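You operate a simulated robot arm through the tools that you are given. There is no shell and no other tool. Be economical: measure what you need, move in short steps, check, and stop when the job is done.

You run a simulated robot arm. Do the job below in one go: nothing can be reset, and whatever is moved stays where it is left.

Task
Clear the red stop and make the line ready again.
Fine: black line knob to OFF first, pull out the red stop button, press RESET till the red lamp is out, then knob back to AUTO; no start.

The check looks at the end state, three seconds after you hand in, the way a careful person would. Anything else that was tipped, shoved, dropped, spilled or broken makes it a failure.

Robot
A 6-joint arm with a two-finger parallel gripper, fixed in place. Base frame: the origin is at the foot of the arm, x ahead of it, y to its left, z up. Units: m, degrees, N and s.
With the tool pointing down near the work surface it reaches from about 0.2 to 0.62 m from the base axis. Its first joint turns from -66.0 to 66.0 degrees. Payload 2.7 kg.
Tool frame: the origin (TCP) lies between the finger pads and is the grasp point; the fingertips stand 0.023 m ahead of it; z points along the fingers, y is the line along which they close. The gripper opens to 0.094 m. The fingers are 0.038 m wide and 0.01 m thick; the gripper's body (0.054 by 0.096 m) begins 0.039 m behind the TCP.
Orientation is that of the tool frame in the base frame, as a unit quaternion [x, y, z, w]. With the fingers straight down and closing along the base's y, the tool's x points along the base's -x, its y along +y and its z along -z.

Tools
- The arm moves only by the tool apply_moves. Its argument "deltas" is text: rows parted by semicolons, each of 7 numbers parted by spaces: the shift along the tool's x, y, z in units of 500 mm (1.0 is 500 mm), then the turn, a rotation vector about the tool's x, y, z in units of 90 degrees (1.0 is 90 degrees), then the opening, from 0 (shut) to 1 (fully open). In form: dx dy dz rx ry rz claw; .... A call has 1 to 12 rows; each row is the pose to reach, as a shift and turn from the pose commanded when the call began, along the tool's axes at that moment. A call with a number of a shift or a turn outside -1 to 1 is refused whole. A row lasts 0.2 s, in which the tool goes at most 0.05 m and 8.6 degrees; a call with a longer step from one row to the next is refused whole, and so is a gripper value outside its range. Where a pose cannot be reached the arm comes as near as it can. A force on the tool above 90 N (or 10 N above the force at the start of the call, whichever is more), or a blocked arm, ends the call early, and 0.2 s more pass. The fingers move at their own pace (about 0.045 m/s each) and stop on an object; they squeeze with about 28 N. The grip force told is the motor's: it shows also when the fingers shut on nothing. Time passes only in rows, and 0.2 s behind the last, so rows that repeat a pose let the fingers close. It gives the time, the measured TCP pose, the force on the tool (base axes), the opening and the grip force at its end, in the units of the frame above (readings bear some noise).
- Cameras (640 x 400 px; columns grow to the right, rows downward): "scene" is fixed at [0.0566, -0.417, 1.4273]; the picture's right is [0.91, -0.41, 0.00], its down [-0.14, -0.30, -0.94] and it looks along [0.39, 0.86, -0.33] (base axes); focal length 312 px, centre (320, 200). "wrist" rides on the gripper at [0.087, 0.016, -0.074] in the tool frame; the picture's right is [-0.18, 0.98, 0.00], its down [-0.58, -0.11, -0.81] and it looks along [-0.79, -0.15, 0.59] (tool axes); focal length 243 px, centre (320, 200). There is no depth. A picture from a camera that has moved, and an enlarged one, comes with that camera's place and axes in the base frame and with its lens.
- snapshot(camera): a new picture of that camera. No time passes.
- zoom(camera, box): a new picture of the part [left, top, right, bottom] of that camera's present view, enlarged. No time passes.
- hand_in(): hands the job in; it is judged then, once.

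Go step by step. Nothing tells you positions but the pictures and the camera data: compare them with the known pose of the tool, close in by small moves and look again before you grip or let go. The budget is 120 turns and 76 pictures, counting those below and the enlarged ones. Unless the task says otherwise, let go and move clear before handing in, and close with one line.

The tools are called after ">>>" by a JSON object that holds its "fn" and its "kwargs". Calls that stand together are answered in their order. apply_moves: Moves the arm, as the interface text tells. Its arguments: {"type":"object","properties":{"deltas":{"type":"string"}},"required":["deltas"]} The other tools are called the same way: snapshot (camera) takes a picture; zoom (camera, box) takes an enlarged picture of a part of a camera's view; hand_in () hands the job in.

At the start:

```text
clock: 0.0
position: [0.2746, 0.2294, 1.2849]
tool_rot: [-0.001, 1.0, 0.0, 0.0]
force: [-0.2, -1.1, 0.3]
opening: 0.0938
gripper_force: 0.0
```

scene: 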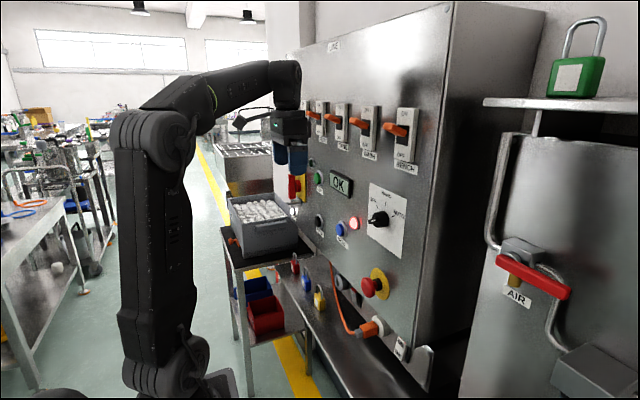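
wrist: 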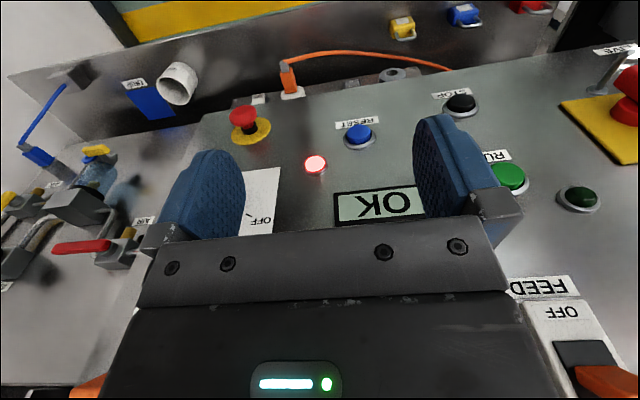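

I see a vertical panel in front of the arm with a black knob, red mushroom stop, blue RESET and a lit red lamp. I'll zoom in to measure these.

>>> {"fn": "zoom", "kwargs": {"camera": "scene", "box": [290, 150, 450, 350]}}

>>> {"fn": "zoom", "kwargs": {"camera": "wrist", "box": [200, 60, 540, 260]}}

```text
2.00 times, centred on (370, 250) of scene
camera zoom: at [0.0566, -0.417, 1.4273], right [0.91, -0.41, 0.0], down [-0.14, -0.3, -0.94], along [0.39, 0.86, -0.33], focal length 624 px, centre (220, 100)
```

zoom: 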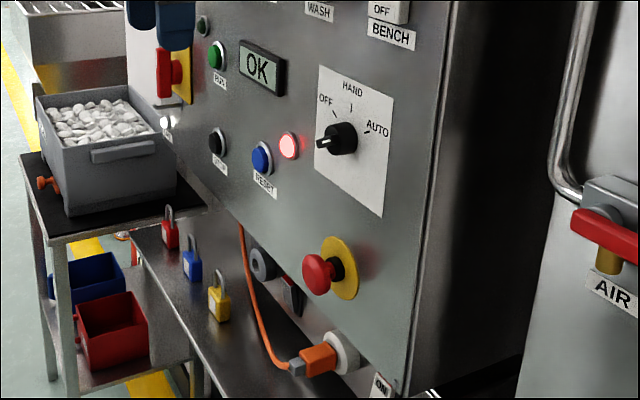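

```text
1.88 times, centred on (370, 160) of wrist
camera zoom: at [0.1892, 0.2463, 1.3598], right [0.18, 0.98, 0.0], down [0.58, -0.11, 0.81], along [0.79, -0.15, -0.59], focal length 457 px, centre (226, 275)
```

zoom: 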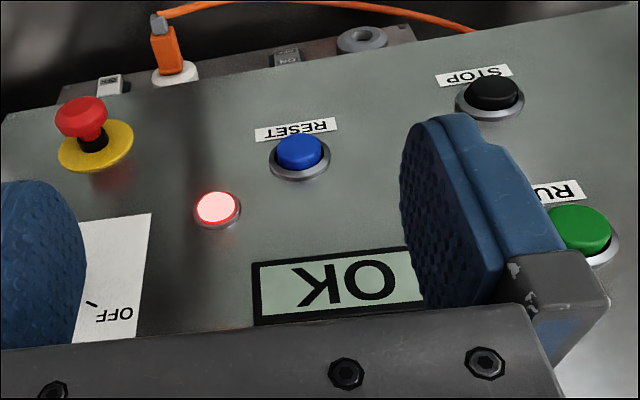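

Triangulating gives RESET near (0.425, 0.259, 1.077), lamp near (0.427, 0.194, 1.12), stop head near (0.40, 0.078, 1.015) and knob near (0.41, 0.08, 1.17), with the panel facing -x at about x = 0.44. I first turn the tool to point at the panel (+x), staying well back.

>>> {"fn": "apply_moves", "kwargs": {"deltas": "0 0 0 0 -0.09 0 1;0 0 0 0 -0.18 0 1;0 0 0 0 -0.27 0 1;0 0 0 0 -0.36 0 1;0 0 0 0 -0.45 0 1;0 0 0 0 -0.54 0 1"}}

>>> {"fn": "zoom", "kwargs": {"camera": "scene", "box": [350, 180, 414, 260]}}

```text
clock: 1.4
position: [0.2791, 0.229, 1.2842]
tool_rot: [0.0, 0.91, 0.0, 0.414]
force: [1.0, -0.1, 0.4]
opening: 0.094
gripper_force: 0.1
out of reach, approached as far as the arm can: row 6
```

```text
5.00 times, centred on (382, 220) of scene
camera zoom: at [0.0566, -0.417, 1.4273], right [0.91, -0.41, 0.0], down [-0.14, -0.3, -0.94], along [0.39, 0.86, -0.33], focal length 1560 px, centre (10, 100)
```

zoom: 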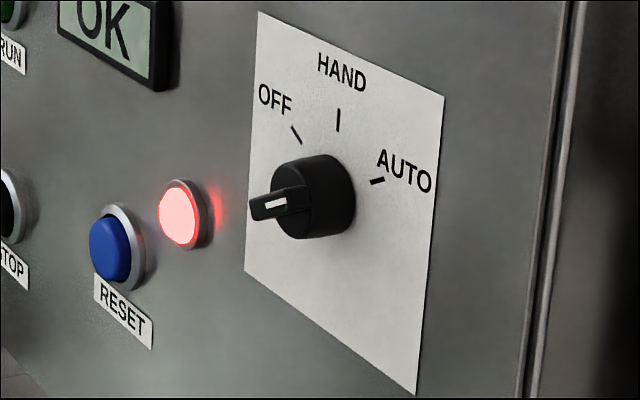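

The knob's fin can't be read well from here, and the reach limit for tilting shows up at this spot. I move the tool toward a standoff in front of the knob and look with the wrist camera.

>>> {"fn": "apply_moves", "kwargs": {"deltas": "0.012 -0.05 0.04 0 0 0 1;0.024 -0.10 0.08 0 0 0 1;0.036 -0.15 0.12 0 0 0 1;0.048 -0.20 0.16 0 0 0 1;0.06 -0.25 0.20 0 0 0 1;0.07 -0.30 0.24 0 0 0 1"}}

>>> {"fn": "snapshot", "kwargs": {"camera": "wrist"}}

>>> {"fn": "snapshot", "kwargs": {"camera": "scene"}}

```text
clock: 2.8
position: [0.3483, 0.0766, 1.1804]
tool_rot: [-0.002, 0.911, 0.002, 0.412]
force: [0.3, -0.4, 0.1]
opening: 0.094
gripper_force: 0.0
```

```text
70 pictures are left
camera wrist: at [0.2346, 0.0926, 1.1656], right [0.12, 0.98, 0.14], down [-0.22, -0.11, 0.97], along [0.97, -0.15, 0.2], focal length 243 px, centre (320, 200)
```

wrist: 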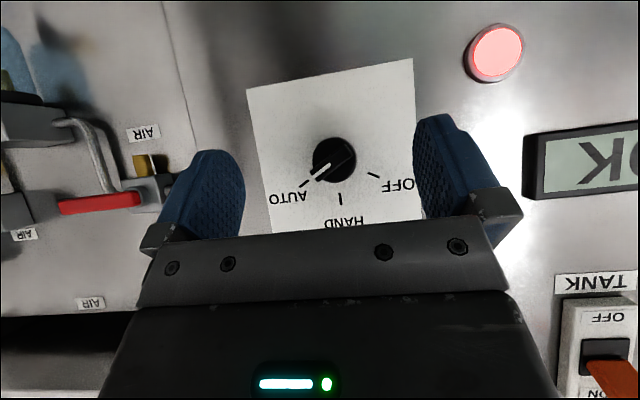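

```text
69 pictures are left
```

scene: 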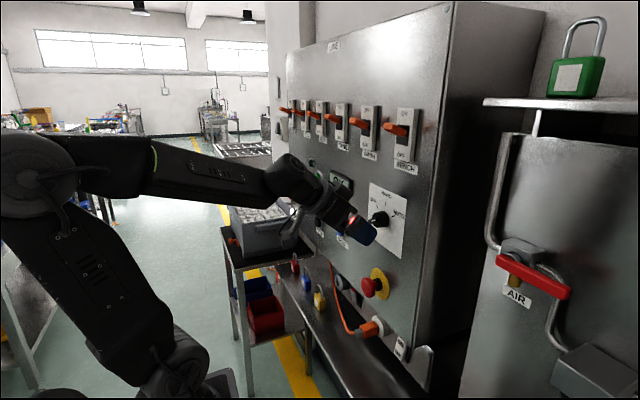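

The knob is at about (0.41, 0.078, 1.174) and points to AUTO; OFF is on its +y side. I finish turning the tool to horizontal here.

>>> {"fn": "apply_moves", "kwargs": {"deltas": "0 0 0 0 -0.09 0 1;0 0 0 0 -0.18 0 1;0 0 0 0 -0.27 0 1;0 0 0 0 -0.36 0 1;0 0 0 0 -0.46 0 1"}}

>>> {"fn": "snapshot", "kwargs": {"camera": "wrist"}}

>>> {"fn": "snapshot", "kwargs": {"camera": "scene"}}

```text
refused: row 5 steps farther than a row can; nothing moved
```

```text
68 pictures are left
camera wrist: at [0.2346, 0.0926, 1.1656], right [0.12, 0.98, 0.14], down [-0.22, -0.11, 0.97], along [0.97, -0.15, 0.2], focal length 243 px, centre (320, 200)
```

wrist: 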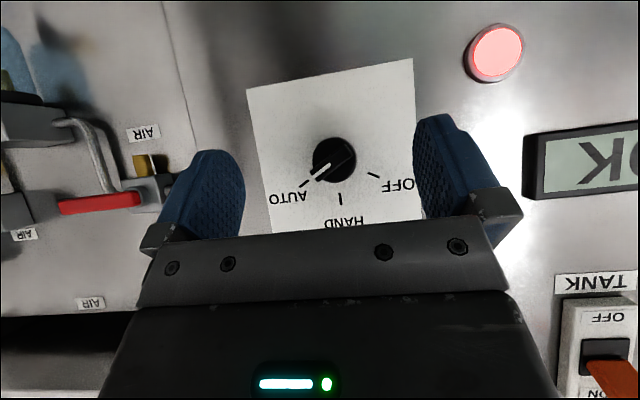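

```text
67 pictures are left
```

scene: 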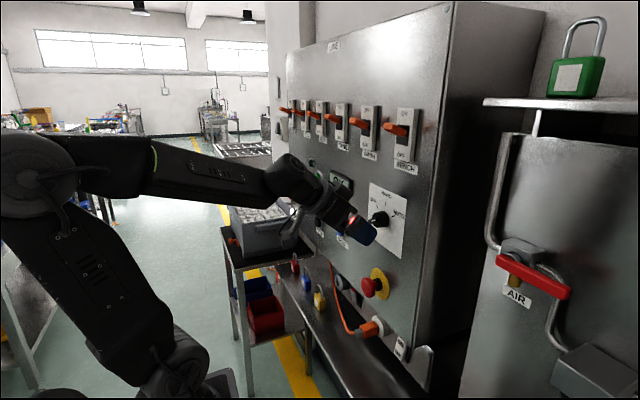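

The last row stepped too far, so nothing moved. I redo the turn with smaller steps.

>>> {"fn": "apply_moves", "kwargs": {"deltas": "0 0 0 0 -0.08 0 1;0 0 0 0 -0.16 0 1;0 0 0 0 -0.24 0 1;0 0 0 0 -0.32 0 1;0 0 0 0 -0.40 0 1;0 0 0 0 -0.46 0 1"}}

```text
clock: 4.2
position: [0.3669, 0.0832, 1.1926]
tool_rot: [-0.001, 0.707, 0.001, 0.708]
force: [0.0, -0.7, 0.1]
opening: 0.0941
gripper_force: 0.2
out of reach, approached as far as the arm can: row 4, 5, 6
```

Orientation is now horizontal (tool z = +x, x = down), sitting a bit forward and high of the command. I look before closing in.

>>> {"fn": "snapshot", "kwargs": {"camera": "wrist"}}

>>> {"fn": "zoom", "kwargs": {"camera": "scene", "box": [310, 140, 438, 220]}}

```text
66 pictures are left
camera wrist: at [0.293, 0.0997, 1.1066], right [0.0, 0.98, 0.18], down [-0.81, -0.11, 0.58], along [0.59, -0.15, 0.79], focal length 243 px, centre (320, 200)
```

wrist: 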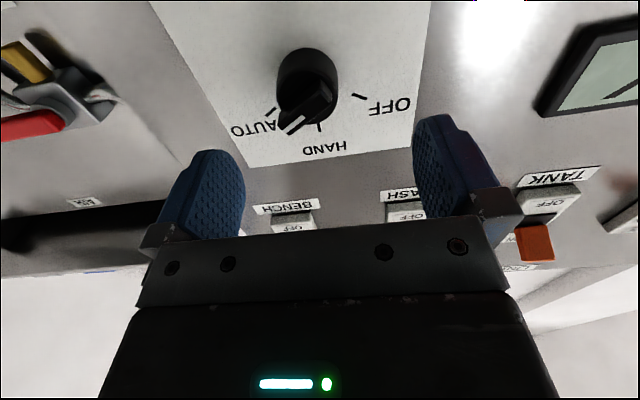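

```text
5.00 times, centred on (374, 180) of scene
camera zoom: at [0.0566, -0.417, 1.4273], right [0.91, -0.41, 0.0], down [-0.14, -0.3, -0.94], along [0.39, 0.86, -0.33], focal length 1560 px, centre (50, 300)
```

zoom: 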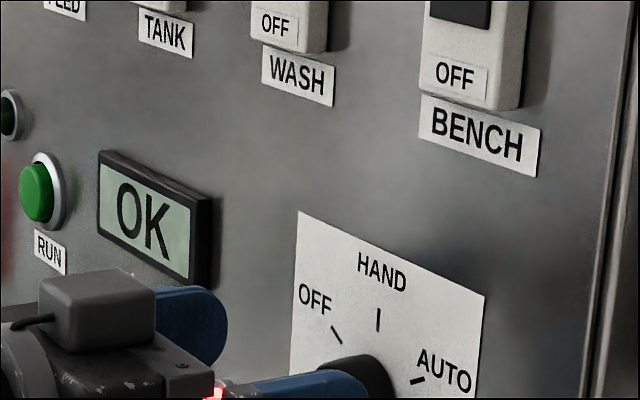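

>>> {"fn": "zoom", "kwargs": {"camera": "wrist", "box": [230, 20, 410, 150]}}

```text
3.08 times, centred on (320, 85) of wrist
camera zoom: at [0.293, 0.0997, 1.1066], right [0.0, 0.98, 0.18], down [-0.81, -0.11, 0.58], along [0.59, -0.15, 0.79], focal length 746 px, centre (320, 554)
```

zoom: 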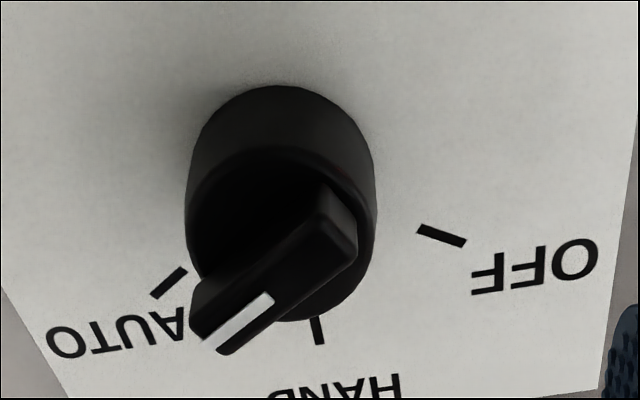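

The fin points at AUTO (60° clockwise of up), knob axis about y = 0.079, z = 1.176, fin front near x = 0.395. I roll the gripper +60° so that the fingers will close across the fin.

>>> {"fn": "apply_moves", "kwargs": {"deltas": "0 0 0 0 0 0.084 1;0 0 0 0 0 0.168 1;0 0 0 0 0 0.252 1;0 0 0 0 0 0.336 1;0 0 0 0 0 0.42 1;0 0 0 0 0 0.504 1;0 0 0 0 0 0.588 1;0 0 0 0 0 0.667 1"}}

>>> {"fn": "snapshot", "kwargs": {"camera": "wrist"}}

>>> {"fn": "snapshot", "kwargs": {"camera": "scene"}}

```text
clock: 6.0
position: [0.2751, 0.0951, 1.2913]
tool_rot: [0.349, 0.622, 0.34, 0.613]
force: [-0.2, -1.0, -0.4]
opening: 0.0942
gripper_force: 0.1
out of reach, approached as far as the arm can: row 1, 2, 3, 4, 5, 6, 7, 8
```

```text
63 pictures are left
camera wrist: at [0.2016, 0.1783, 1.2616], right [0.02, 0.36, 0.93], down [-0.8, -0.55, 0.23], along [0.59, -0.75, 0.28], focal length 243 px, centre (320, 200)
```

wrist: 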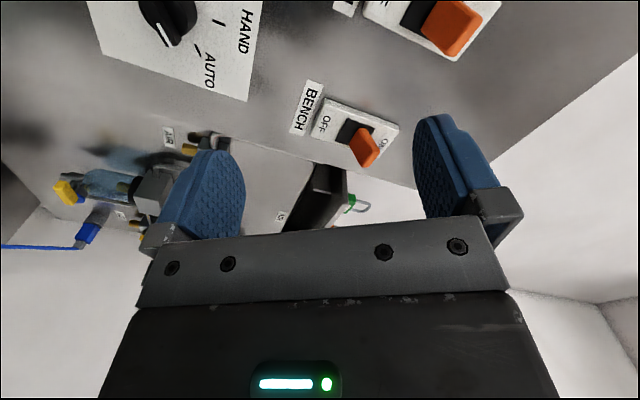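

```text
62 pictures are left
```

scene: 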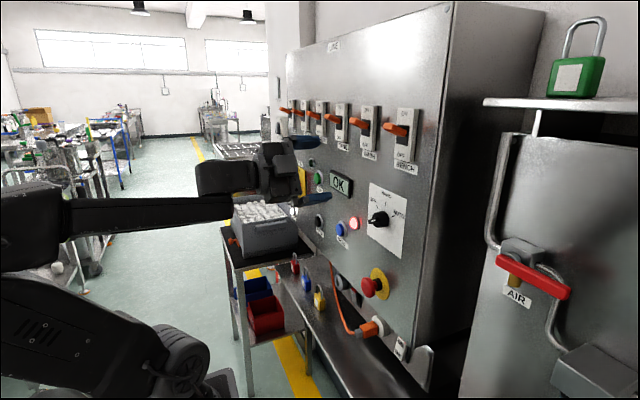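

The pose with the roll was out of reach there, so the arm settled back at (0.275, 0.095, 1.291). I nudge forward slightly to learn what the commanded pose is.

>>> {"fn": "apply_moves", "kwargs": {"deltas": "0 0 0.02 0 0 0 1;0 0 0.04 0 0 0 1;0 0 0.04 0 0 0 1"}}

```text
clock: 6.8
position: [0.2813, 0.0994, 1.3076]
tool_rot: [0.354, 0.614, 0.353, 0.611]
force: [-0.1, 0.2, -0.2]
opening: 0.094
gripper_force: 0.0
out of reach, approached as far as the arm can: row 1, 2, 3
```

I can't tell yet whether the command drifted; I undo the roll and see where the tool settles.

>>> {"fn": "apply_moves", "kwargs": {"deltas": "0 0 0 0 0 -0.084 1;0 0 0 0 0 -0.168 1;0 0 0 0 0 -0.252 1;0 0 0 0 0 -0.336 1;0 0 0 0 0 -0.42 1;0 0 0 0 0 -0.504 1;0 0 0 0 0 -0.588 1;0 0 0 0 0 -0.667 1"}}

```text
clock: 8.6
position: [0.2796, 0.1012, 1.3094]
tool_rot: [-0.001, 0.707, -0.001, 0.708]
force: [-0.3, 0.6, -0.3]
opening: 0.0939
gripper_force: 0.1
```

The command follows the reached pose, and this one at (0.28, 0.10, 1.31) is good. I now go diagonally toward the knob standoff with roll 0.

>>> {"fn": "apply_moves", "kwargs": {"deltas": "0.05 -0.009 0.036 0 0 0 1;0.10 -0.018 0.072 0 0 0 1;0.15 -0.027 0.108 0 0 0 1;0.2 -0.036 0.144 0 0 0 1;0.266 -0.044 0.18 0 0 0 1;0.266 -0.044 0.18 0 0 0 1"}}

>>> {"fn": "snapshot", "kwargs": {"camera": "scene"}}

```text
clock: 10.0
position: [0.374, 0.0848, 1.1797]
tool_rot: [0.0, 0.707, -0.001, 0.707]
force: [0.2, 0.7, 0.9]
opening: 0.0939
gripper_force: 0.2
out of reach, approached as far as the arm can: row 5, 6
```

```text
61 pictures are left
```

scene: 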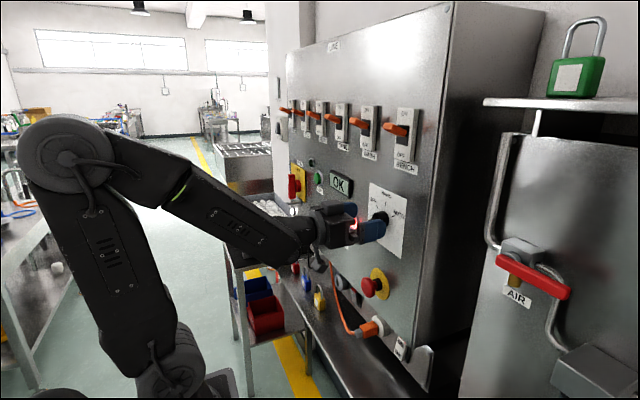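

Nearly there: limit seems to be how close the wrist can fold in, so going further forward should help. I move to about (0.383, 0.079, 1.177).

>>> {"fn": "apply_moves", "kwargs": {"deltas": "0 -0.012 0.02 0 0 0 1;0 -0.012 0.02 0 0 0 1"}}

>>> {"fn": "snapshot", "kwargs": {"camera": "wrist"}}

```text
clock: 10.6
position: [0.3804, 0.087, 1.1825]
tool_rot: [0.001, 0.707, -0.001, 0.707]
force: [-0.3, -0.3, -0.2]
opening: 0.094
gripper_force: 0.0
out of reach, approached as far as the arm can: row 1, 2
```

```text
60 pictures are left
camera wrist: at [0.3079, 0.1041, 1.0954], right [0.0, 0.98, 0.18], down [-0.81, -0.11, 0.58], along [0.59, -0.15, 0.79], focal length 243 px, centre (320, 200)
```

wrist: 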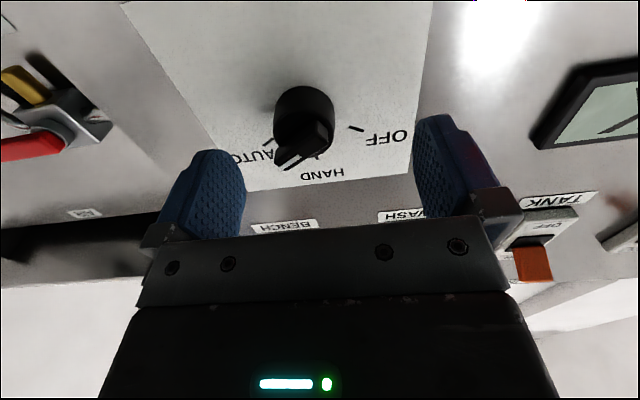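

The wrist is folding at its limit; a downward tilt of about 20° should free it. I tilt and check whether the pose in front of the knob is then reached.

>>> {"fn": "apply_moves", "kwargs": {"deltas": "0 -0.005 -0.01 0 0.07 0 1;0 -0.012 -0.016 0 0.15 0 1;0.004 -0.016 -0.02 0 0.222 0 1;0.008 -0.016 -0.02 0 0.222 0 1"}}

```text
clock: 11.6
position: [0.3706, 0.0799, 1.1783]
tool_rot: [-0.001, 0.82, 0.001, 0.573]
force: [-0.4, -0.2, 0.4]
opening: 0.0941
gripper_force: 0.1
```

With a 20° tilt the pose is reached. Now I roll +60° about the tool axis here.

>>> {"fn": "apply_moves", "kwargs": {"deltas": "0 0 0 0 0 0.084 1;0 0 0 0 0 0.168 1;0 0 0 0 0 0.252 1;0 0 0 0 0 0.336 1;0 0 0 0 0 0.42 1;0 0 0 0 0 0.504 1;0 0 0 0 0 0.588 1;0 0 0 0 0 0.667 1"}}

>>> {"fn": "snapshot", "kwargs": {"camera": "wrist"}}

>>> {"fn": "snapshot", "kwargs": {"camera": "scene"}}

```text
clock: 13.4
position: [0.3563, 0.0862, 1.2143]
tool_rot: [0.412, 0.712, 0.284, 0.493]
force: [0.1, 0.9, -0.7]
opening: 0.0937
gripper_force: 0.1
out of reach, approached as far as the arm can: row 5, 6, 7, 8
```

```text
59 pictures are left
camera wrist: at [0.2764, 0.1697, 1.2136], right [0.33, 0.33, 0.88], down [-0.69, -0.56, 0.47], along [0.65, -0.76, 0.04], focal length 243 px, centre (320, 200)
```

wrist: 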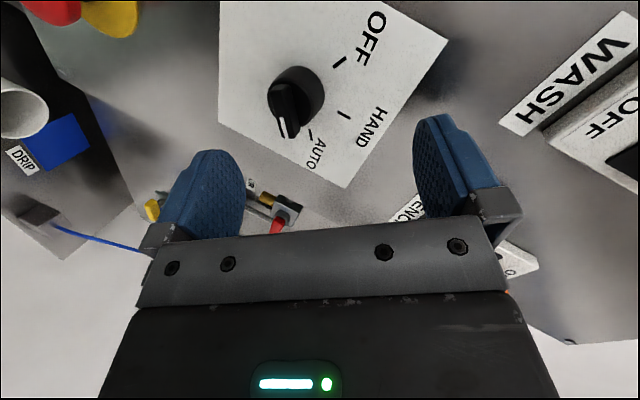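

```text
58 pictures are left
```

scene: 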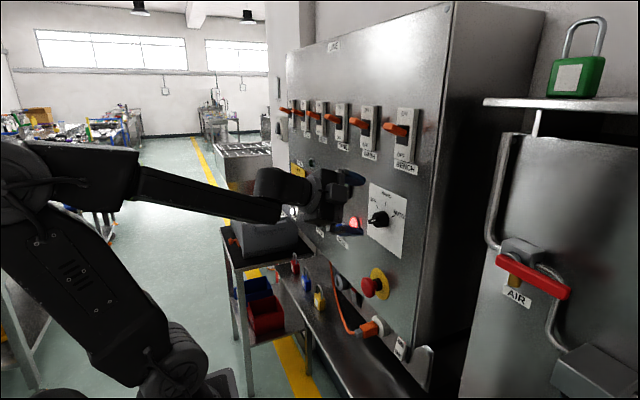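

Rolling to +60° runs into a wrist limit. Better plan: at roll 0, closing the fingers around the skewed fin will itself swing it to upright (HAND), then a -60° roll brings it to OFF. I roll back to 0.

>>> {"fn": "apply_moves", "kwargs": {"deltas": "0 0 0 0 0 -0.084 1;0 0 0 0 0 -0.168 1;0 0 0 0 0 -0.252 1;0 0 0 0 0 -0.336 1;0 0 0 0 0 -0.42 1;0 0 0 0 0 -0.504 1;0 0 0 0 0 -0.588 1;0 0 0 0 0 -0.667 1"}}

```text
clock: 15.2
position: [0.3562, 0.0874, 1.2154]
tool_rot: [-0.001, 0.819, -0.001, 0.574]
force: [-0.5, -0.8, -0.1]
opening: 0.0938
gripper_force: 0.1
```

Back at roll 0. I move in front of the knob, and test that a -60° roll is reachable there.

>>> {"fn": "apply_moves", "kwargs": {"deltas": "0.027 -0.009 0.02 0 0 0 1;0.054 -0.017 0.039 0 0 0 1;0.054 -0.017 0.039 0 0 -0.084 1;0.054 -0.017 0.039 0 0 -0.168 1;0.054 -0.017 0.039 0 0 -0.252 1;0.054 -0.017 0.039 0 0 -0.336 1;0.054 -0.017 0.039 0 0 -0.42 1;0.054 -0.017 0.039 0 0 -0.504 1;0.054 -0.017 0.039 0 0 -0.588 1;0.054 -0.017 0.039 0 0 -0.667 1"}}

>>> {"fn": "snapshot", "kwargs": {"camera": "wrist"}}

```text
clock: 17.4
position: [0.3669, 0.0794, 1.1818]
tool_rot: [-0.411, 0.708, -0.287, 0.497]
force: [0.6, -1.1, -0.5]
opening: 0.094
gripper_force: 0.1
```

```text
57 pictures are left
camera wrist: at [0.2775, 0.0113, 1.154], right [-0.26, 0.65, -0.72], down [-0.63, 0.45, 0.64], along [0.73, 0.61, 0.29], focal length 243 px, centre (320, 200)
```

wrist: 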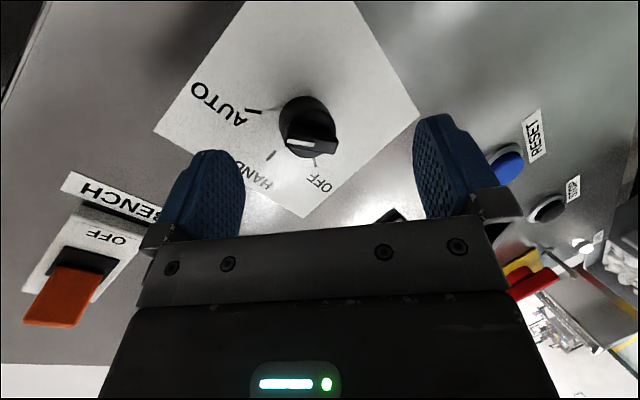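

-60° is fully reachable. I test -120° too, since that slot alignment would serve for AUTO later.

>>> {"fn": "apply_moves", "kwargs": {"deltas": "0 0 0 0 0 -0.084 1;0 0 0 0 0 -0.168 1;0 0 0 0 0 -0.252 1;0 0 0 0 0 -0.336 1;0 0 0 0 0 -0.42 1;0 0 0 0 0 -0.504 1;0 0 0 0 0 -0.588 1;0 0 0 0 0 -0.667 1"}}

>>> {"fn": "snapshot", "kwargs": {"camera": "wrist"}}

```text
clock: 19.2
position: [0.3667, 0.0778, 1.1826]
tool_rot: [0.71, -0.408, 0.497, -0.286]
force: [-0.1, 0.9, 0.9]
opening: 0.094
gripper_force: 0.0
```

```text
56 pictures are left
camera wrist: at [0.3072, -0.0048, 1.2356], right [-0.32, -0.34, -0.89], down [-0.83, 0.56, 0.09], along [0.46, 0.76, -0.46], focal length 243 px, centre (320, 200)
```

wrist: 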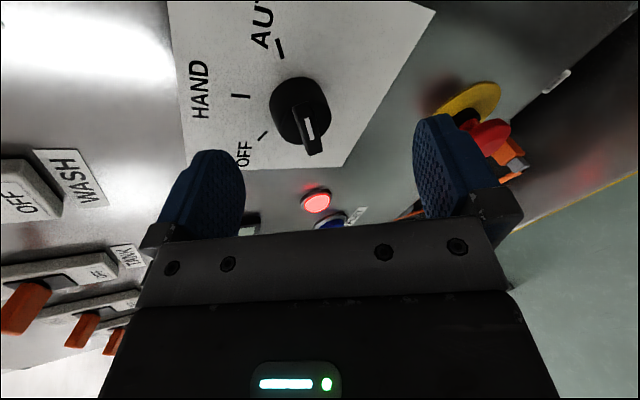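

Also reachable. The white mark on the fin looks odd from this side, so I zoom in before touching it.

>>> {"fn": "zoom", "kwargs": {"camera": "wrist", "box": [230, 30, 390, 180]}}

>>> {"fn": "zoom", "kwargs": {"camera": "scene", "box": [350, 180, 414, 260]}}

```text
2.67 times, centred on (310, 105) of wrist
camera zoom: at [0.3072, -0.0048, 1.2356], right [-0.32, -0.34, -0.89], down [-0.83, 0.56, 0.09], along [0.46, 0.76, -0.46], focal length 647 px, centre (347, 453)
```

zoom: 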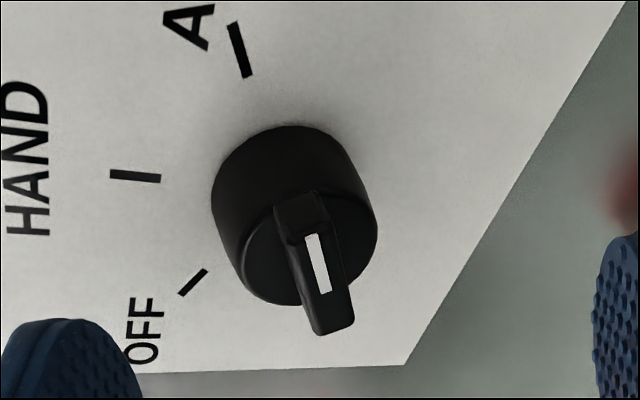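

```text
5.00 times, centred on (382, 220) of scene
camera zoom: at [0.0566, -0.417, 1.4273], right [0.91, -0.41, 0.0], down [-0.14, -0.3, -0.94], along [0.39, 0.86, -0.33], focal length 1560 px, centre (10, 100)
```

zoom: 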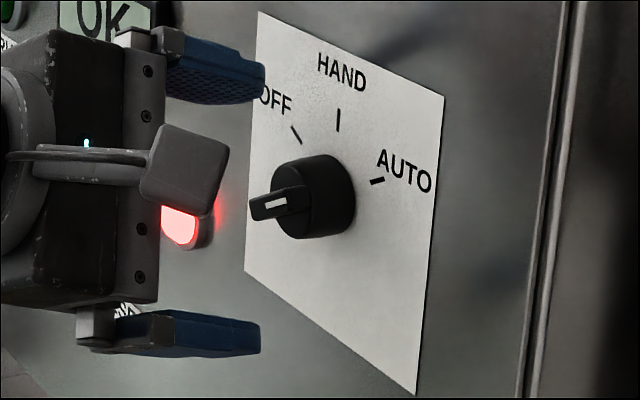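

The mark is on the AUTO half: knob is at AUTO as thought. I roll back to 0 to start.

>>> {"fn": "apply_moves", "kwargs": {"deltas": "0 0 0 0 0 0.09 1;0 0 0 0 0 0.18 1;0 0 0 0 0 0.27 1;0 0 0 0 0 0.36 1;0 0 0 0 0 0.45 1;0 0 0 0 0 0.54 1;0 0 0 0 0 0.63 1;0 0 0 0 0 0.72 1;0 0 0 0 0 0.81 1;0 0 0 0 0 0.9 1;0 0 0 0 0 0.95 1"}}

>>> {"fn": "apply_moves", "kwargs": {"deltas": "0 0 0 0 0 0.08 1;0 0 0 0 0 0.16 1;0 0 0 0 0 0.24 1;0 0 0 0 0 0.32 1;0 0 0 0 0 0.383 1"}}

>>> {"fn": "snapshot", "kwargs": {"camera": "wrist"}}

```text
clock: 21.6
position: [0.3654, 0.0782, 1.1824]
tool_rot: [-0.244, 0.782, -0.169, 0.548]
force: [-1.0, 0.5, 0.0]
opening: 0.0941
gripper_force: 0.2
```

```text
clock: 22.8
position: [0.366, 0.0785, 1.1815]
tool_rot: [-0.001, 0.819, 0.001, 0.574]
force: [-0.1, 0.4, 0.2]
opening: 0.0942
gripper_force: 0.1
```

```text
53 pictures are left
camera wrist: at [0.2676, 0.0948, 1.1263], right [0.06, 0.98, 0.17], down [-0.56, -0.11, 0.82], along [0.83, -0.15, 0.54], focal length 243 px, centre (320, 200)
```

wrist: 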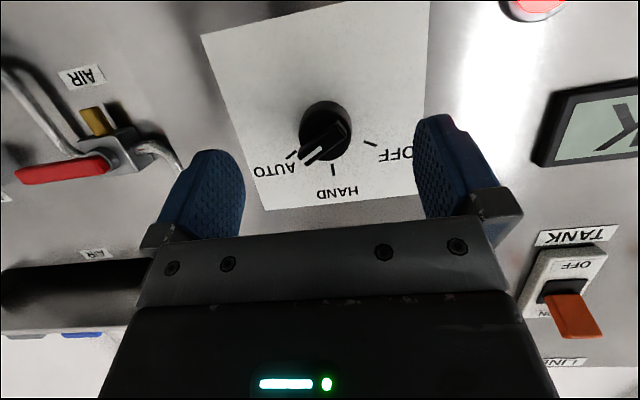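

Roll 0, aligned. I advance about 16 mm so the fingertips straddle the fin.

>>> {"fn": "apply_moves", "kwargs": {"deltas": "-0.0055 0 0.015 0 0 0 1;-0.011 0 0.030 0 0 0 1;-0.011 0 0.030 0 0 0 1"}}

>>> {"fn": "snapshot", "kwargs": {"camera": "wrist"}}

>>> {"fn": "zoom", "kwargs": {"camera": "scene", "box": [340, 180, 420, 260]}}

```text
clock: 23.6
position: [0.3812, 0.0797, 1.1805]
tool_rot: [-0.001, 0.819, 0.0, 0.574]
force: [0.0, -1.0, -0.9]
opening: 0.094
gripper_force: 0.0
```

```text
52 pictures are left
camera wrist: at [0.2838, 0.0948, 1.1261], right [0.06, 0.98, 0.17], down [-0.56, -0.11, 0.82], along [0.83, -0.15, 0.54], focal length 243 px, centre (320, 200)
```

wrist: 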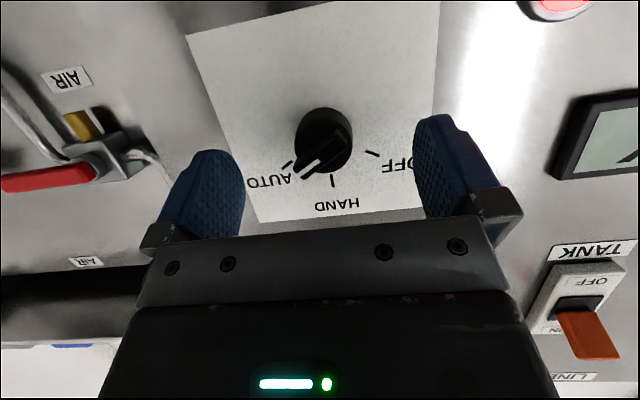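

```text
5.00 times, centred on (380, 220) of scene
camera zoom: at [0.0566, -0.417, 1.4273], right [0.91, -0.41, 0.0], down [-0.14, -0.3, -0.94], along [0.39, 0.86, -0.33], focal length 1560 px, centre (20, 100)
```

zoom: 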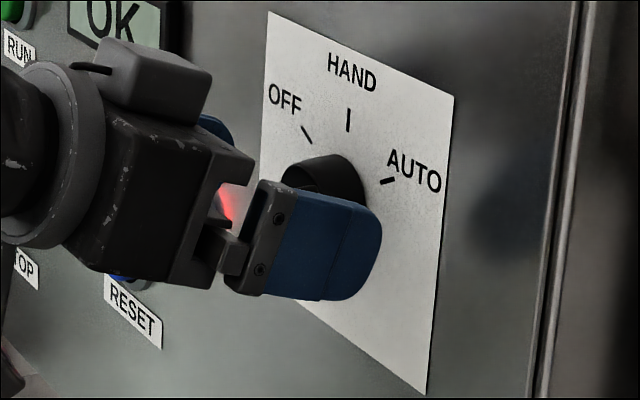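

The fingers straddle the fin. I close partway and check.

>>> {"fn": "apply_moves", "kwargs": {"deltas": "0 0 0 0 0 0 0.3;0 0 0 0 0 0 0.3;0 0 0 0 0 0 0.3;0 0 0 0 0 0 0.3;0 0 0 0 0 0 0.3"}}

>>> {"fn": "snapshot", "kwargs": {"camera": "wrist"}}

```text
clock: 24.8
position: [0.3818, 0.0779, 1.182]
tool_rot: [-0.001, 0.819, 0.001, 0.574]
force: [-0.5, -4.3, 0.5]
opening: 0.0317
gripper_force: 45.3
```

```text
50 pictures are left
camera wrist: at [0.2838, 0.0945, 1.1261], right [0.06, 0.98, 0.17], down [-0.56, -0.11, 0.82], along [0.83, -0.15, 0.54], focal length 243 px, centre (320, 200)
```

wrist: 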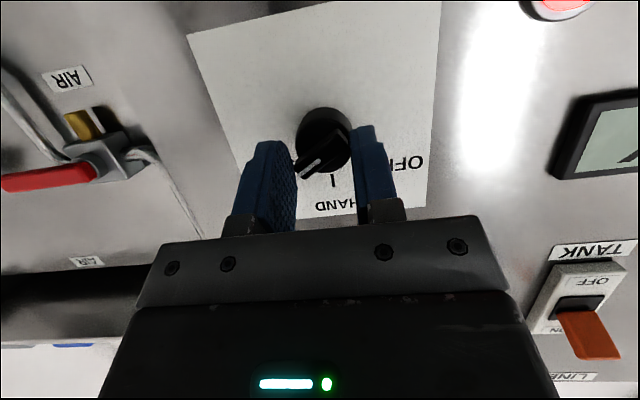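

The fingers stopped at 32 mm, either on the fin ends or on the round base. I look closely.

>>> {"fn": "zoom", "kwargs": {"camera": "wrist", "box": [240, 90, 400, 190]}}

>>> {"fn": "zoom", "kwargs": {"camera": "scene", "box": [350, 190, 414, 240]}}

```text
4.00 times, centred on (320, 140) of wrist
camera zoom: at [0.2838, 0.0945, 1.1261], right [0.06, 0.98, 0.17], down [-0.56, -0.11, 0.82], along [0.83, -0.15, 0.54], focal length 970 px, centre (320, 440)
```

zoom: 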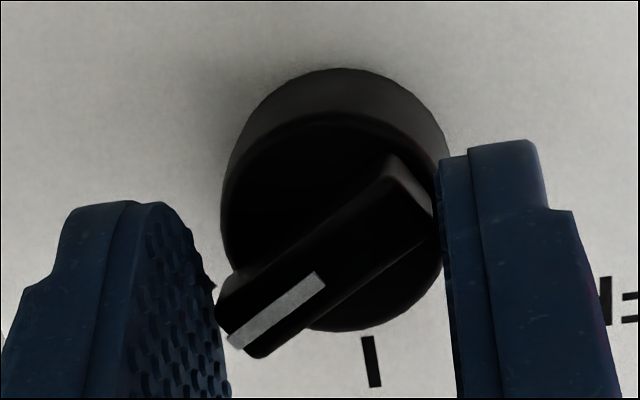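

```text
8.00 times, centred on (382, 215) of scene
camera zoom: at [0.0565, -0.4172, 1.4273], right [0.91, -0.41, 0.0], down [-0.14, -0.3, -0.94], along [0.39, 0.86, -0.33], focal length 2496 px, centre (-176, 80)
```

zoom: 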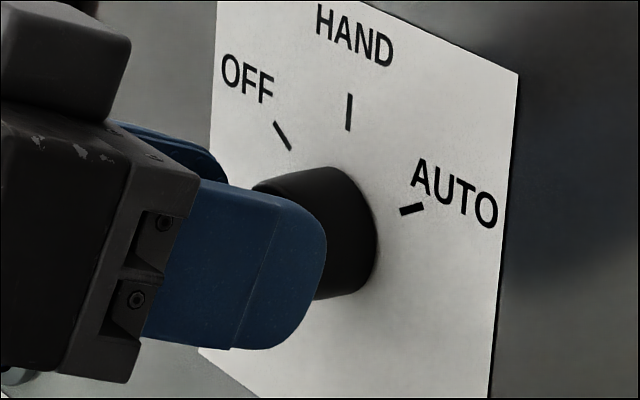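

The -y finger is on the fin's end but the tilted upper finger edges are likely blocked by the round base. I open, reduce the tilt to 10° and sit slightly shallower.

>>> {"fn": "apply_moves", "kwargs": {"deltas": "0 0 0 0 0 0 0.6;0 0 0 0 0 0 0.6;0.003 0.003 -0.01 0 0 0 0.6;0.006 0.003 -0.006 0 -0.055 0 0.6;0.006 0.003 -0.002 0 -0.111 0 0.6;0.006 0.003 -0.002 0 -0.111 0 0.6"}}

```text
clock: 26.2
position: [0.3806, 0.0797, 1.1795]
tool_rot: [-0.002, 0.765, 0.001, 0.644]
force: [-0.3, 0.0, 0.3]
opening: 0.0562
gripper_force: 0.1
```

Reached at 10° tilt. I close again, gradually.

>>> {"fn": "apply_moves", "kwargs": {"deltas": "0 0 0 0 0 0 0.2;0 0 0 0 0 0 0.2;0 0 0 0 0 0 0.2;0 0 0 0 0 0 0.2;0 0 0 0 0 0 0.2"}}

>>> {"fn": "zoom", "kwargs": {"camera": "wrist", "box": [240, 60, 400, 190]}}

```text
clock: 27.4
position: [0.3809, 0.0783, 1.1807]
tool_rot: [0.001, 0.766, -0.001, 0.643]
force: [-3.9, -30.3, 1.5]
opening: 0.0311
gripper_force: 44.9
```

```text
3.08 times, centred on (320, 125) of wrist
camera zoom: at [0.2935, 0.0949, 1.1076], right [0.03, 0.98, 0.18], down [-0.7, -0.11, 0.71], along [0.72, -0.15, 0.68], focal length 746 px, centre (320, 431)
```

zoom: 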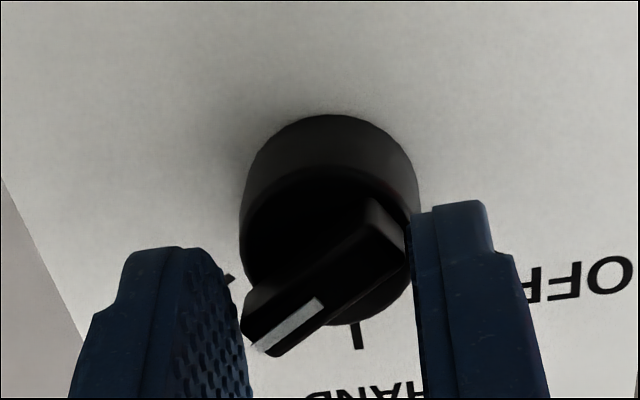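

The fin is jammed: at 60° skew the finger force passes nearly through the knob axis. With a +30° roll (still within reach) the skew is only 30°, which will turn it. I open, add a little tilt, then roll +30°.

>>> {"fn": "apply_moves", "kwargs": {"deltas": "0 0 0 0 0 0 0.65;0 0 0 0 0 0 0.65;0 0 -0.008 0 0.055 0 0.65;0 0.002 -0.008 0 0.055 0 0.65"}}

>>> {"fn": "apply_moves", "kwargs": {"deltas": "0 0 0 0 0 0.084 0.65;0 0 0 0 0 0.168 0.65;0 0 0 0 0 0.252 0.65;0 0 0 0 0 0.333 0.65;0 0 0 0 0 0.333 0.65"}}

>>> {"fn": "snapshot", "kwargs": {"camera": "wrist"}}

```text
clock: 28.4
position: [0.3763, 0.0801, 1.1802]
tool_rot: [-0.002, 0.793, 0.001, 0.61]
force: [0.2, 0.7, 0.7]
opening: 0.0612
gripper_force: 0.1
```

```text
clock: 29.6
position: [0.3682, 0.0953, 1.1939]
tool_rot: [0.206, 0.767, 0.155, 0.588]
force: [-0.3, 0.6, -0.5]
opening: 0.0608
gripper_force: 0.0
out of reach, approached as far as the arm can: row 3, 4, 5
```

```text
46 pictures are left
camera wrist: at [0.2804, 0.1523, 1.1497], right [0.17, 0.76, 0.63], down [-0.66, -0.38, 0.65], along [0.73, -0.53, 0.44], focal length 243 px, centre (320, 200)
```

wrist: 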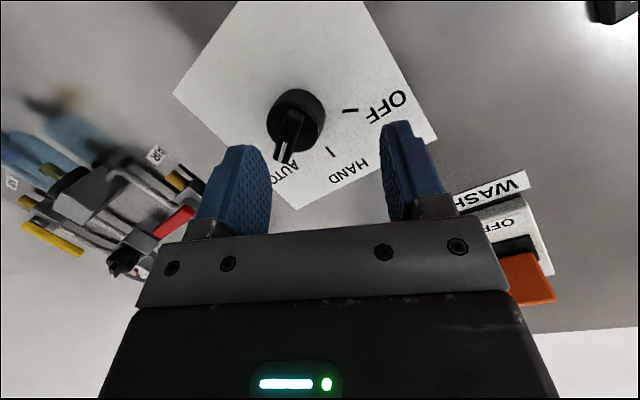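

+30° isn't reached at this tilt. Alternative: at -120° the slot aligns exactly with AUTO and negative rolls are comfortable; if -180° is reachable I can do AUTO→HAND gripped, then regrip at 0° for HAND→OFF. I go back and test.

>>> {"fn": "apply_moves", "kwargs": {"deltas": "0 0 -0.01 0 0 -0.084 0.65;0 0 -0.02 0 0 -0.168 0.65;0 0 -0.02 0 0 -0.252 0.65;0 0 -0.02 0 0 -0.333 0.65"}}

>>> {"fn": "apply_moves", "kwargs": {"deltas": "0.014 -0.015 0.004 0 0.055 0 0.65;0.028 -0.031 0.008 0 0.055 0 0.65"}}

>>> {"fn": "apply_moves", "kwargs": {"deltas": "0 0 0 0 0 -0.09 0.65;0 0 0 0 0 -0.18 0.65;0 0 0 0 0 -0.27 0.65;0 0 0 0 0 -0.36 0.65;0 0 0 0 0 -0.45 0.65;0 0 0 0 0 -0.54 0.65;0 0 0 0 0 -0.63 0.65;0 0 0 0 0 -0.72 0.65;0 0 0 0 0 -0.81 0.65;0 0 0 0 0 -0.9 0.65;0 0 0 0 0 -0.99 0.65;0 0 0 0 0 -1 0.65"}}

>>> {"fn": "apply_moves", "kwargs": {"deltas": "0 0 0 0 0 -0.09 0.65;0 0 0 0 0 -0.18 0.65;0 0 0 0 0 -0.27 0.65;0 0 0 0 0 -0.333 0.65;0 0 0 0 0 -0.42 0.65;0 0 0 0 0 -0.5 0.65;0 0 0 0 0 -0.58 0.65;0 0 0 0 0 -0.667 0.65"}}

```text
clock: 30.6
position: [0.3578, 0.0942, 1.1964]
tool_rot: [-0.002, 0.793, -0.001, 0.61]
force: [-0.8, -0.2, 0.0]
opening: 0.0611
gripper_force: 0.2
```

```text
clock: 31.2
position: [0.3583, 0.0785, 1.1834]
tool_rot: [-0.001, 0.818, 0.0, 0.575]
force: [0.2, 1.1, 0.0]
opening: 0.0608
gripper_force: 0.0
```

```text
clock: 33.8
position: [0.3583, 0.0795, 1.1819]
tool_rot: [0.579, -0.578, 0.407, -0.406]
force: [0.5, 0.2, 0.4]
opening: 0.0608
gripper_force: 0.1
```

```text
clock: 35.6
position: [0.3589, 0.0793, 1.1829]
tool_rot: [0.791, -0.209, 0.556, -0.147]
force: [0.7, 0.0, 1.3]
opening: 0.0613
gripper_force: 0.0
```

-150° is fine. I continue to -180°.

>>> {"fn": "apply_moves", "kwargs": {"deltas": "0 0 0 0 0 -0.084 0.65;0 0 0 0 0 -0.168 0.65;0 0 0 0 0 -0.252 0.65;0 0 0 0 0 -0.333 0.65"}}

>>> {"fn": "snapshot", "kwargs": {"camera": "wrist"}}

```text
clock: 36.6
position: [0.3576, 0.0796, 1.182]
tool_rot: [0.818, 0.002, 0.575, 0.001]
force: [0.4, 0.6, -0.9]
opening: 0.0611
gripper_force: 0.1
```

```text
45 pictures are left
camera wrist: at [0.3184, 0.0644, 1.2901], right [-0.06, -0.98, -0.17], down [-0.96, 0.11, -0.27], along [0.29, 0.15, -0.95], focal length 243 px, centre (320, 200)
```

wrist: 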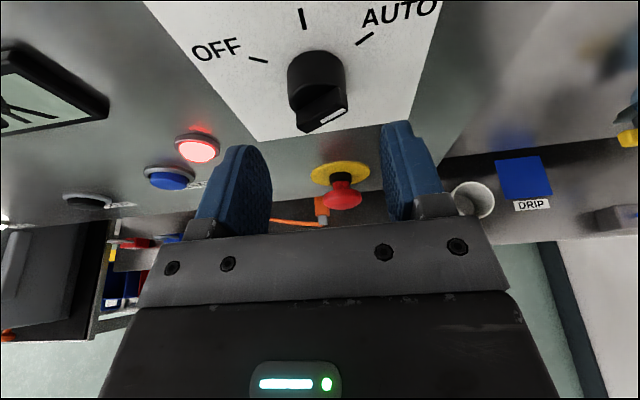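

-180° works and gives an upright view. I try -240° as well; then AUTO→OFF would be one single gripped turn.

>>> {"fn": "apply_moves", "kwargs": {"deltas": "0 0 0 0 0 -0.084 0.65;0 0 0 0 0 -0.168 0.65;0 0 0 0 0 -0.252 0.65;0 0 0 0 0 -0.333 0.65;0 0 0 0 0 -0.42 0.65;0 0 0 0 0 -0.504 0.65;0 0 0 0 0 -0.588 0.65;0 0 0 0 0 -0.667 0.65"}}

```text
clock: 38.4
position: [0.3586, 0.0811, 1.1834]
tool_rot: [0.708, 0.411, 0.497, 0.288]
force: [0.2, 0.5, 0.4]
opening: 0.0611
gripper_force: 0.0
```

Reachable as well, so AUTO (-120°) to OFF (-240°) can be one gripped turn. I roll back to -120°, then reduce tilt to 10°.

>>> {"fn": "apply_moves", "kwargs": {"deltas": "0 0 0 0 0 0.09 0.65;0 0 0 0 0 0.18 0.65;0 0 0 0 0 0.27 0.65;0 0 0 0 0 0.36 0.65;0 0 0 0 0 0.45 0.65;0 0 0 0 0 0.54 0.65;0 0 0 0 0 0.63 0.65;0 0 0 0 0 0.72 0.65;0 0 0 0 0 0.81 0.65;0 0 0 0 0 0.9 0.65;0 0 0 0 0 0.98 0.65"}}

>>> {"fn": "apply_moves", "kwargs": {"deltas": "0 0 0 0 0 0.09 0.65;0 0 0 0 0 0.18 0.65;0 0 0 0 0 0.27 0.65;0 0 0 0 0 0.353 0.65"}}

>>> {"fn": "apply_moves", "kwargs": {"deltas": "0 0 0.006 0.048 0.0277 0 0.65;0 0 0.012 0.0962 0.0555 0 0.65;0 0 0.012 0.0962 0.0555 0 0.65"}}

>>> {"fn": "snapshot", "kwargs": {"camera": "wrist"}}

```text
clock: 40.8
position: [0.3588, 0.0806, 1.1825]
tool_rot: [0.794, -0.199, 0.557, -0.14]
force: [0.7, -0.2, 0.2]
opening: 0.061
gripper_force: 0.1
```

```text
clock: 41.8
position: [0.359, 0.0802, 1.1834]
tool_rot: [0.709, -0.409, 0.497, -0.288]
force: [0.5, 0.0, 0.7]
opening: 0.061
gripper_force: 0.0
```

```text
clock: 42.6
position: [0.3651, 0.0818, 1.1807]
tool_rot: [0.664, -0.381, 0.558, -0.321]
force: [0.6, 0.8, 0.2]
opening: 0.061
gripper_force: 0.1
```

```text
44 pictures are left
camera wrist: at [0.2977, -0.0022, 1.2229], right [-0.16, -0.33, -0.93], down [-0.83, 0.56, -0.06], along [0.54, 0.76, -0.37], focal length 243 px, centre (320, 200)
```

wrist: 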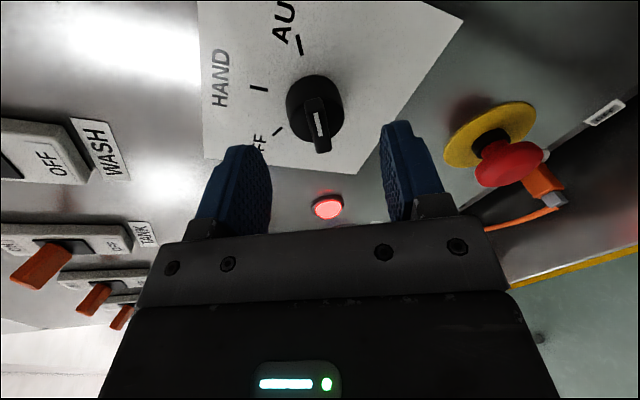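

Aligned within a couple of mm. I advance 16 mm with a small correction, then close on the fin.

>>> {"fn": "apply_moves", "kwargs": {"deltas": "0.005 0 0.016 0 0 0 0.65;0.005 0 0.032 0 0 0 0.65;0.005 0 0.032 0 0 0 0.5;0.005 0 0.032 0 0 0 0.3;0.005 0 0.032 0 0 0 0.0;0.005 0 0.032 0 0 0 0;0.005 0 0.032 0 0 0 0;0.005 0 0.032 0 0 0 0;0.005 0 0.032 0 0 0 0"}}

>>> {"fn": "snapshot", "kwargs": {"camera": "wrist"}}

```text
clock: 44.6
position: [0.3818, 0.0775, 1.178]
tool_rot: [0.664, -0.382, 0.557, -0.322]
force: [1.9, -4.3, -3.4]
opening: 0.0109
gripper_force: 44.9
```

```text
43 pictures are left
camera wrist: at [0.3138, -0.0047, 1.2215], right [-0.16, -0.33, -0.93], down [-0.83, 0.56, -0.06], along [0.54, 0.76, -0.37], focal length 243 px, centre (320, 200)
```

wrist: 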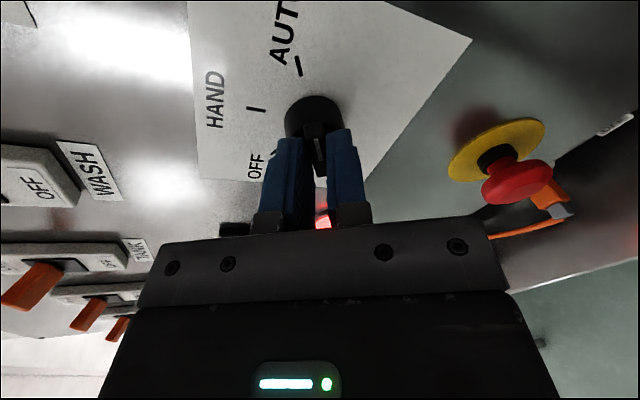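

The fin is held (11 mm, low side forces). I turn -60° first and check.

>>> {"fn": "apply_moves", "kwargs": {"deltas": "0.005 0 0 0 0 -0.084 0;0.005 0 0 0 0 -0.168 0;0.005 0 0 0 0 -0.252 0;0.005 0 0 0 0 -0.336 0;0.005 0 0 0 0 -0.42 0;0.005 0 0 0 0 -0.504 0;0.005 0 0 0 0 -0.588 0;0.005 0 0 0 0 -0.667 0"}}

>>> {"fn": "snapshot", "kwargs": {"camera": "wrist"}}

```text
clock: 46.4
position: [0.3807, 0.0798, 1.182]
tool_rot: [0.764, 0.007, 0.645, -0.001]
force: [-3.1, 42.0, 11.3]
opening: 0.0098
gripper_force: 45.0
```

```text
42 pictures are left
camera wrist: at [0.3228, 0.0638, 1.2801], right [-0.02, -0.98, -0.17], down [-0.89, 0.1, -0.44], along [0.45, 0.15, -0.88], focal length 243 px, centre (320, 200)
```

wrist: 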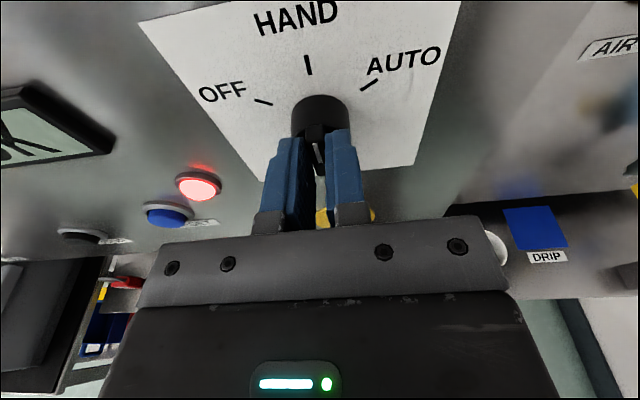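

It turned to HAND with the fin aligned, but there's a 42 N side force toward +y; I shift 2.5 mm that way first and check the force.

>>> {"fn": "apply_moves", "kwargs": {"deltas": "0.002 -0.005 0 0 0 0 0;0.002 -0.005 0 0 0 0 0"}}

```text
clock: 47.0
position: [0.3805, 0.0786, 1.1829]
tool_rot: [0.764, 0.004, 0.645, 0.0]
force: [-15.6, 25.1, 5.1]
opening: 0.0098
gripper_force: 44.5
```

Force is dropping. I shift a bit more and continue the turn -60° to OFF.

>>> {"fn": "apply_moves", "kwargs": {"deltas": "0.002 -0.004 -0.002 0 0 0 0;0.002 -0.004 -0.002 0 0 -0.084 0;0.002 -0.004 -0.002 0 0 -0.168 0;0.002 -0.004 -0.002 0 0 -0.252 0;0.002 -0.004 -0.002 0 0 -0.336 0;0.002 -0.004 -0.002 0 0 -0.42 0;0.002 -0.004 -0.002 0 0 -0.504 0;0.002 -0.004 -0.002 0 0 -0.588 0;0.002 -0.004 -0.002 0 0 -0.667 0"}}

>>> {"fn": "snapshot", "kwargs": {"camera": "wrist"}}

```text
clock: 49.0
position: [0.3808, 0.083, 1.1803]
tool_rot: [0.662, 0.389, 0.554, 0.321]
force: [-2.6, 26.8, -16.2]
opening: 0.0108
gripper_force: 45.5
```

```text
41 pictures are left
camera wrist: at [0.3177, 0.1489, 1.2493], right [0.14, -0.64, 0.75], down [-0.86, -0.46, -0.23], along [0.49, -0.61, -0.62], focal length 243 px, centre (320, 200)
```

wrist: 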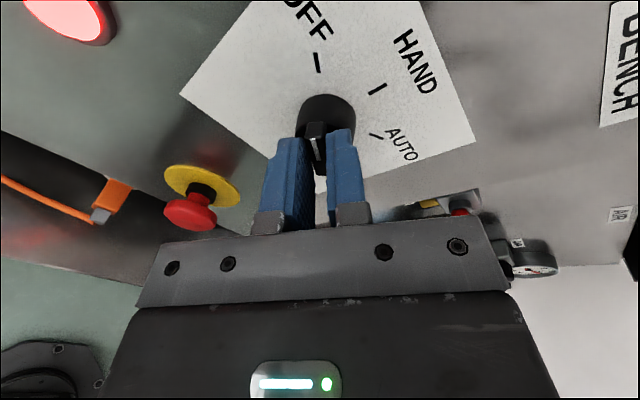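

The fin points to OFF. I open and back straight off, then check.

>>> {"fn": "apply_moves", "kwargs": {"deltas": "0 0 0 0 0 0 0.6;0 0 0 0 0 0 0.6;0 0 0 0 0 0 0.6;0 0 0 0 0 0 0.6;0 0 -0.03 0 0 0 0.6;0 0 -0.06 0 0 0 0.6;0 0 -0.09 0 0 0 0.6"}}

>>> {"fn": "snapshot", "kwargs": {"camera": "wrist"}}

>>> {"fn": "snapshot", "kwargs": {"camera": "scene"}}

```text
clock: 50.6
position: [0.3476, 0.0779, 1.1967]
tool_rot: [0.662, 0.385, 0.557, 0.322]
force: [-1.0, 0.4, 0.3]
opening: 0.0564
gripper_force: 0.1
out of reach, approached as far as the arm can: row 7
```

```text
40 pictures are left
camera wrist: at [0.2841, 0.1438, 1.2658], right [0.13, -0.65, 0.75], down [-0.86, -0.45, -0.24], along [0.49, -0.61, -0.62], focal length 243 px, centre (320, 200)
```

wrist: 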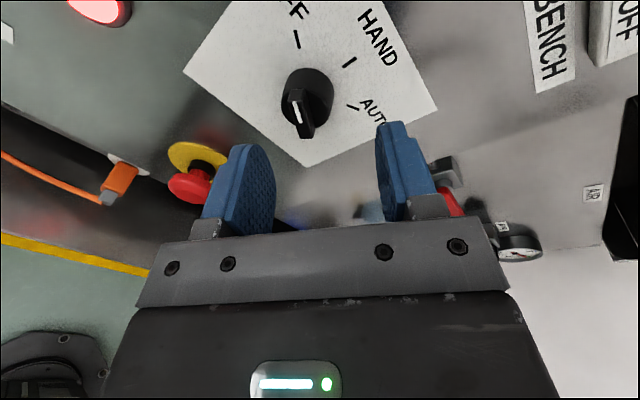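

```text
39 pictures are left
```

scene: 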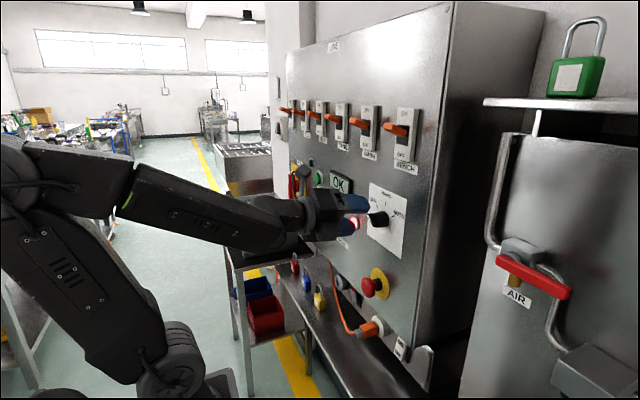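

>>> {"fn": "zoom", "kwargs": {"camera": "scene", "box": [350, 180, 414, 260]}}

>>> {"fn": "zoom", "kwargs": {"camera": "wrist", "box": [250, 20, 390, 150]}}

```text
5.00 times, centred on (382, 220) of scene
camera zoom: at [0.0566, -0.417, 1.4273], right [0.91, -0.41, 0.0], down [-0.14, -0.3, -0.94], along [0.39, 0.86, -0.33], focal length 1560 px, centre (10, 100)
```

zoom: 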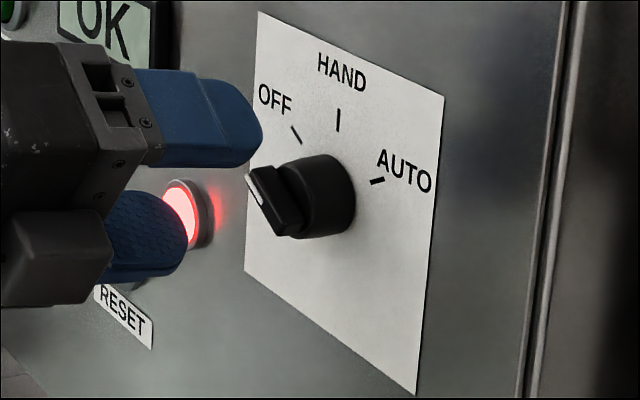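

```text
3.08 times, centred on (320, 85) of wrist
camera zoom: at [0.2841, 0.1438, 1.2658], right [0.13, -0.65, 0.75], down [-0.86, -0.45, -0.24], along [0.49, -0.61, -0.62], focal length 746 px, centre (320, 554)
```

zoom: 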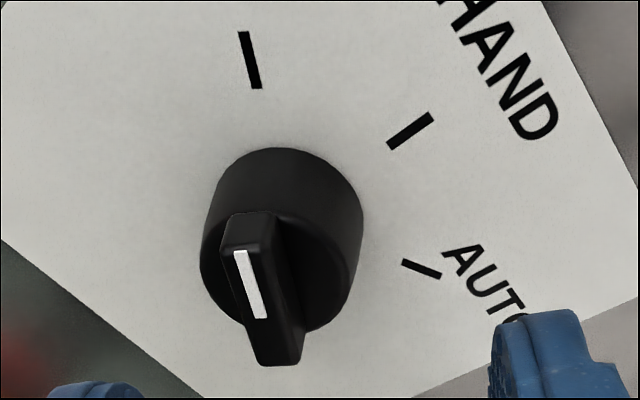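

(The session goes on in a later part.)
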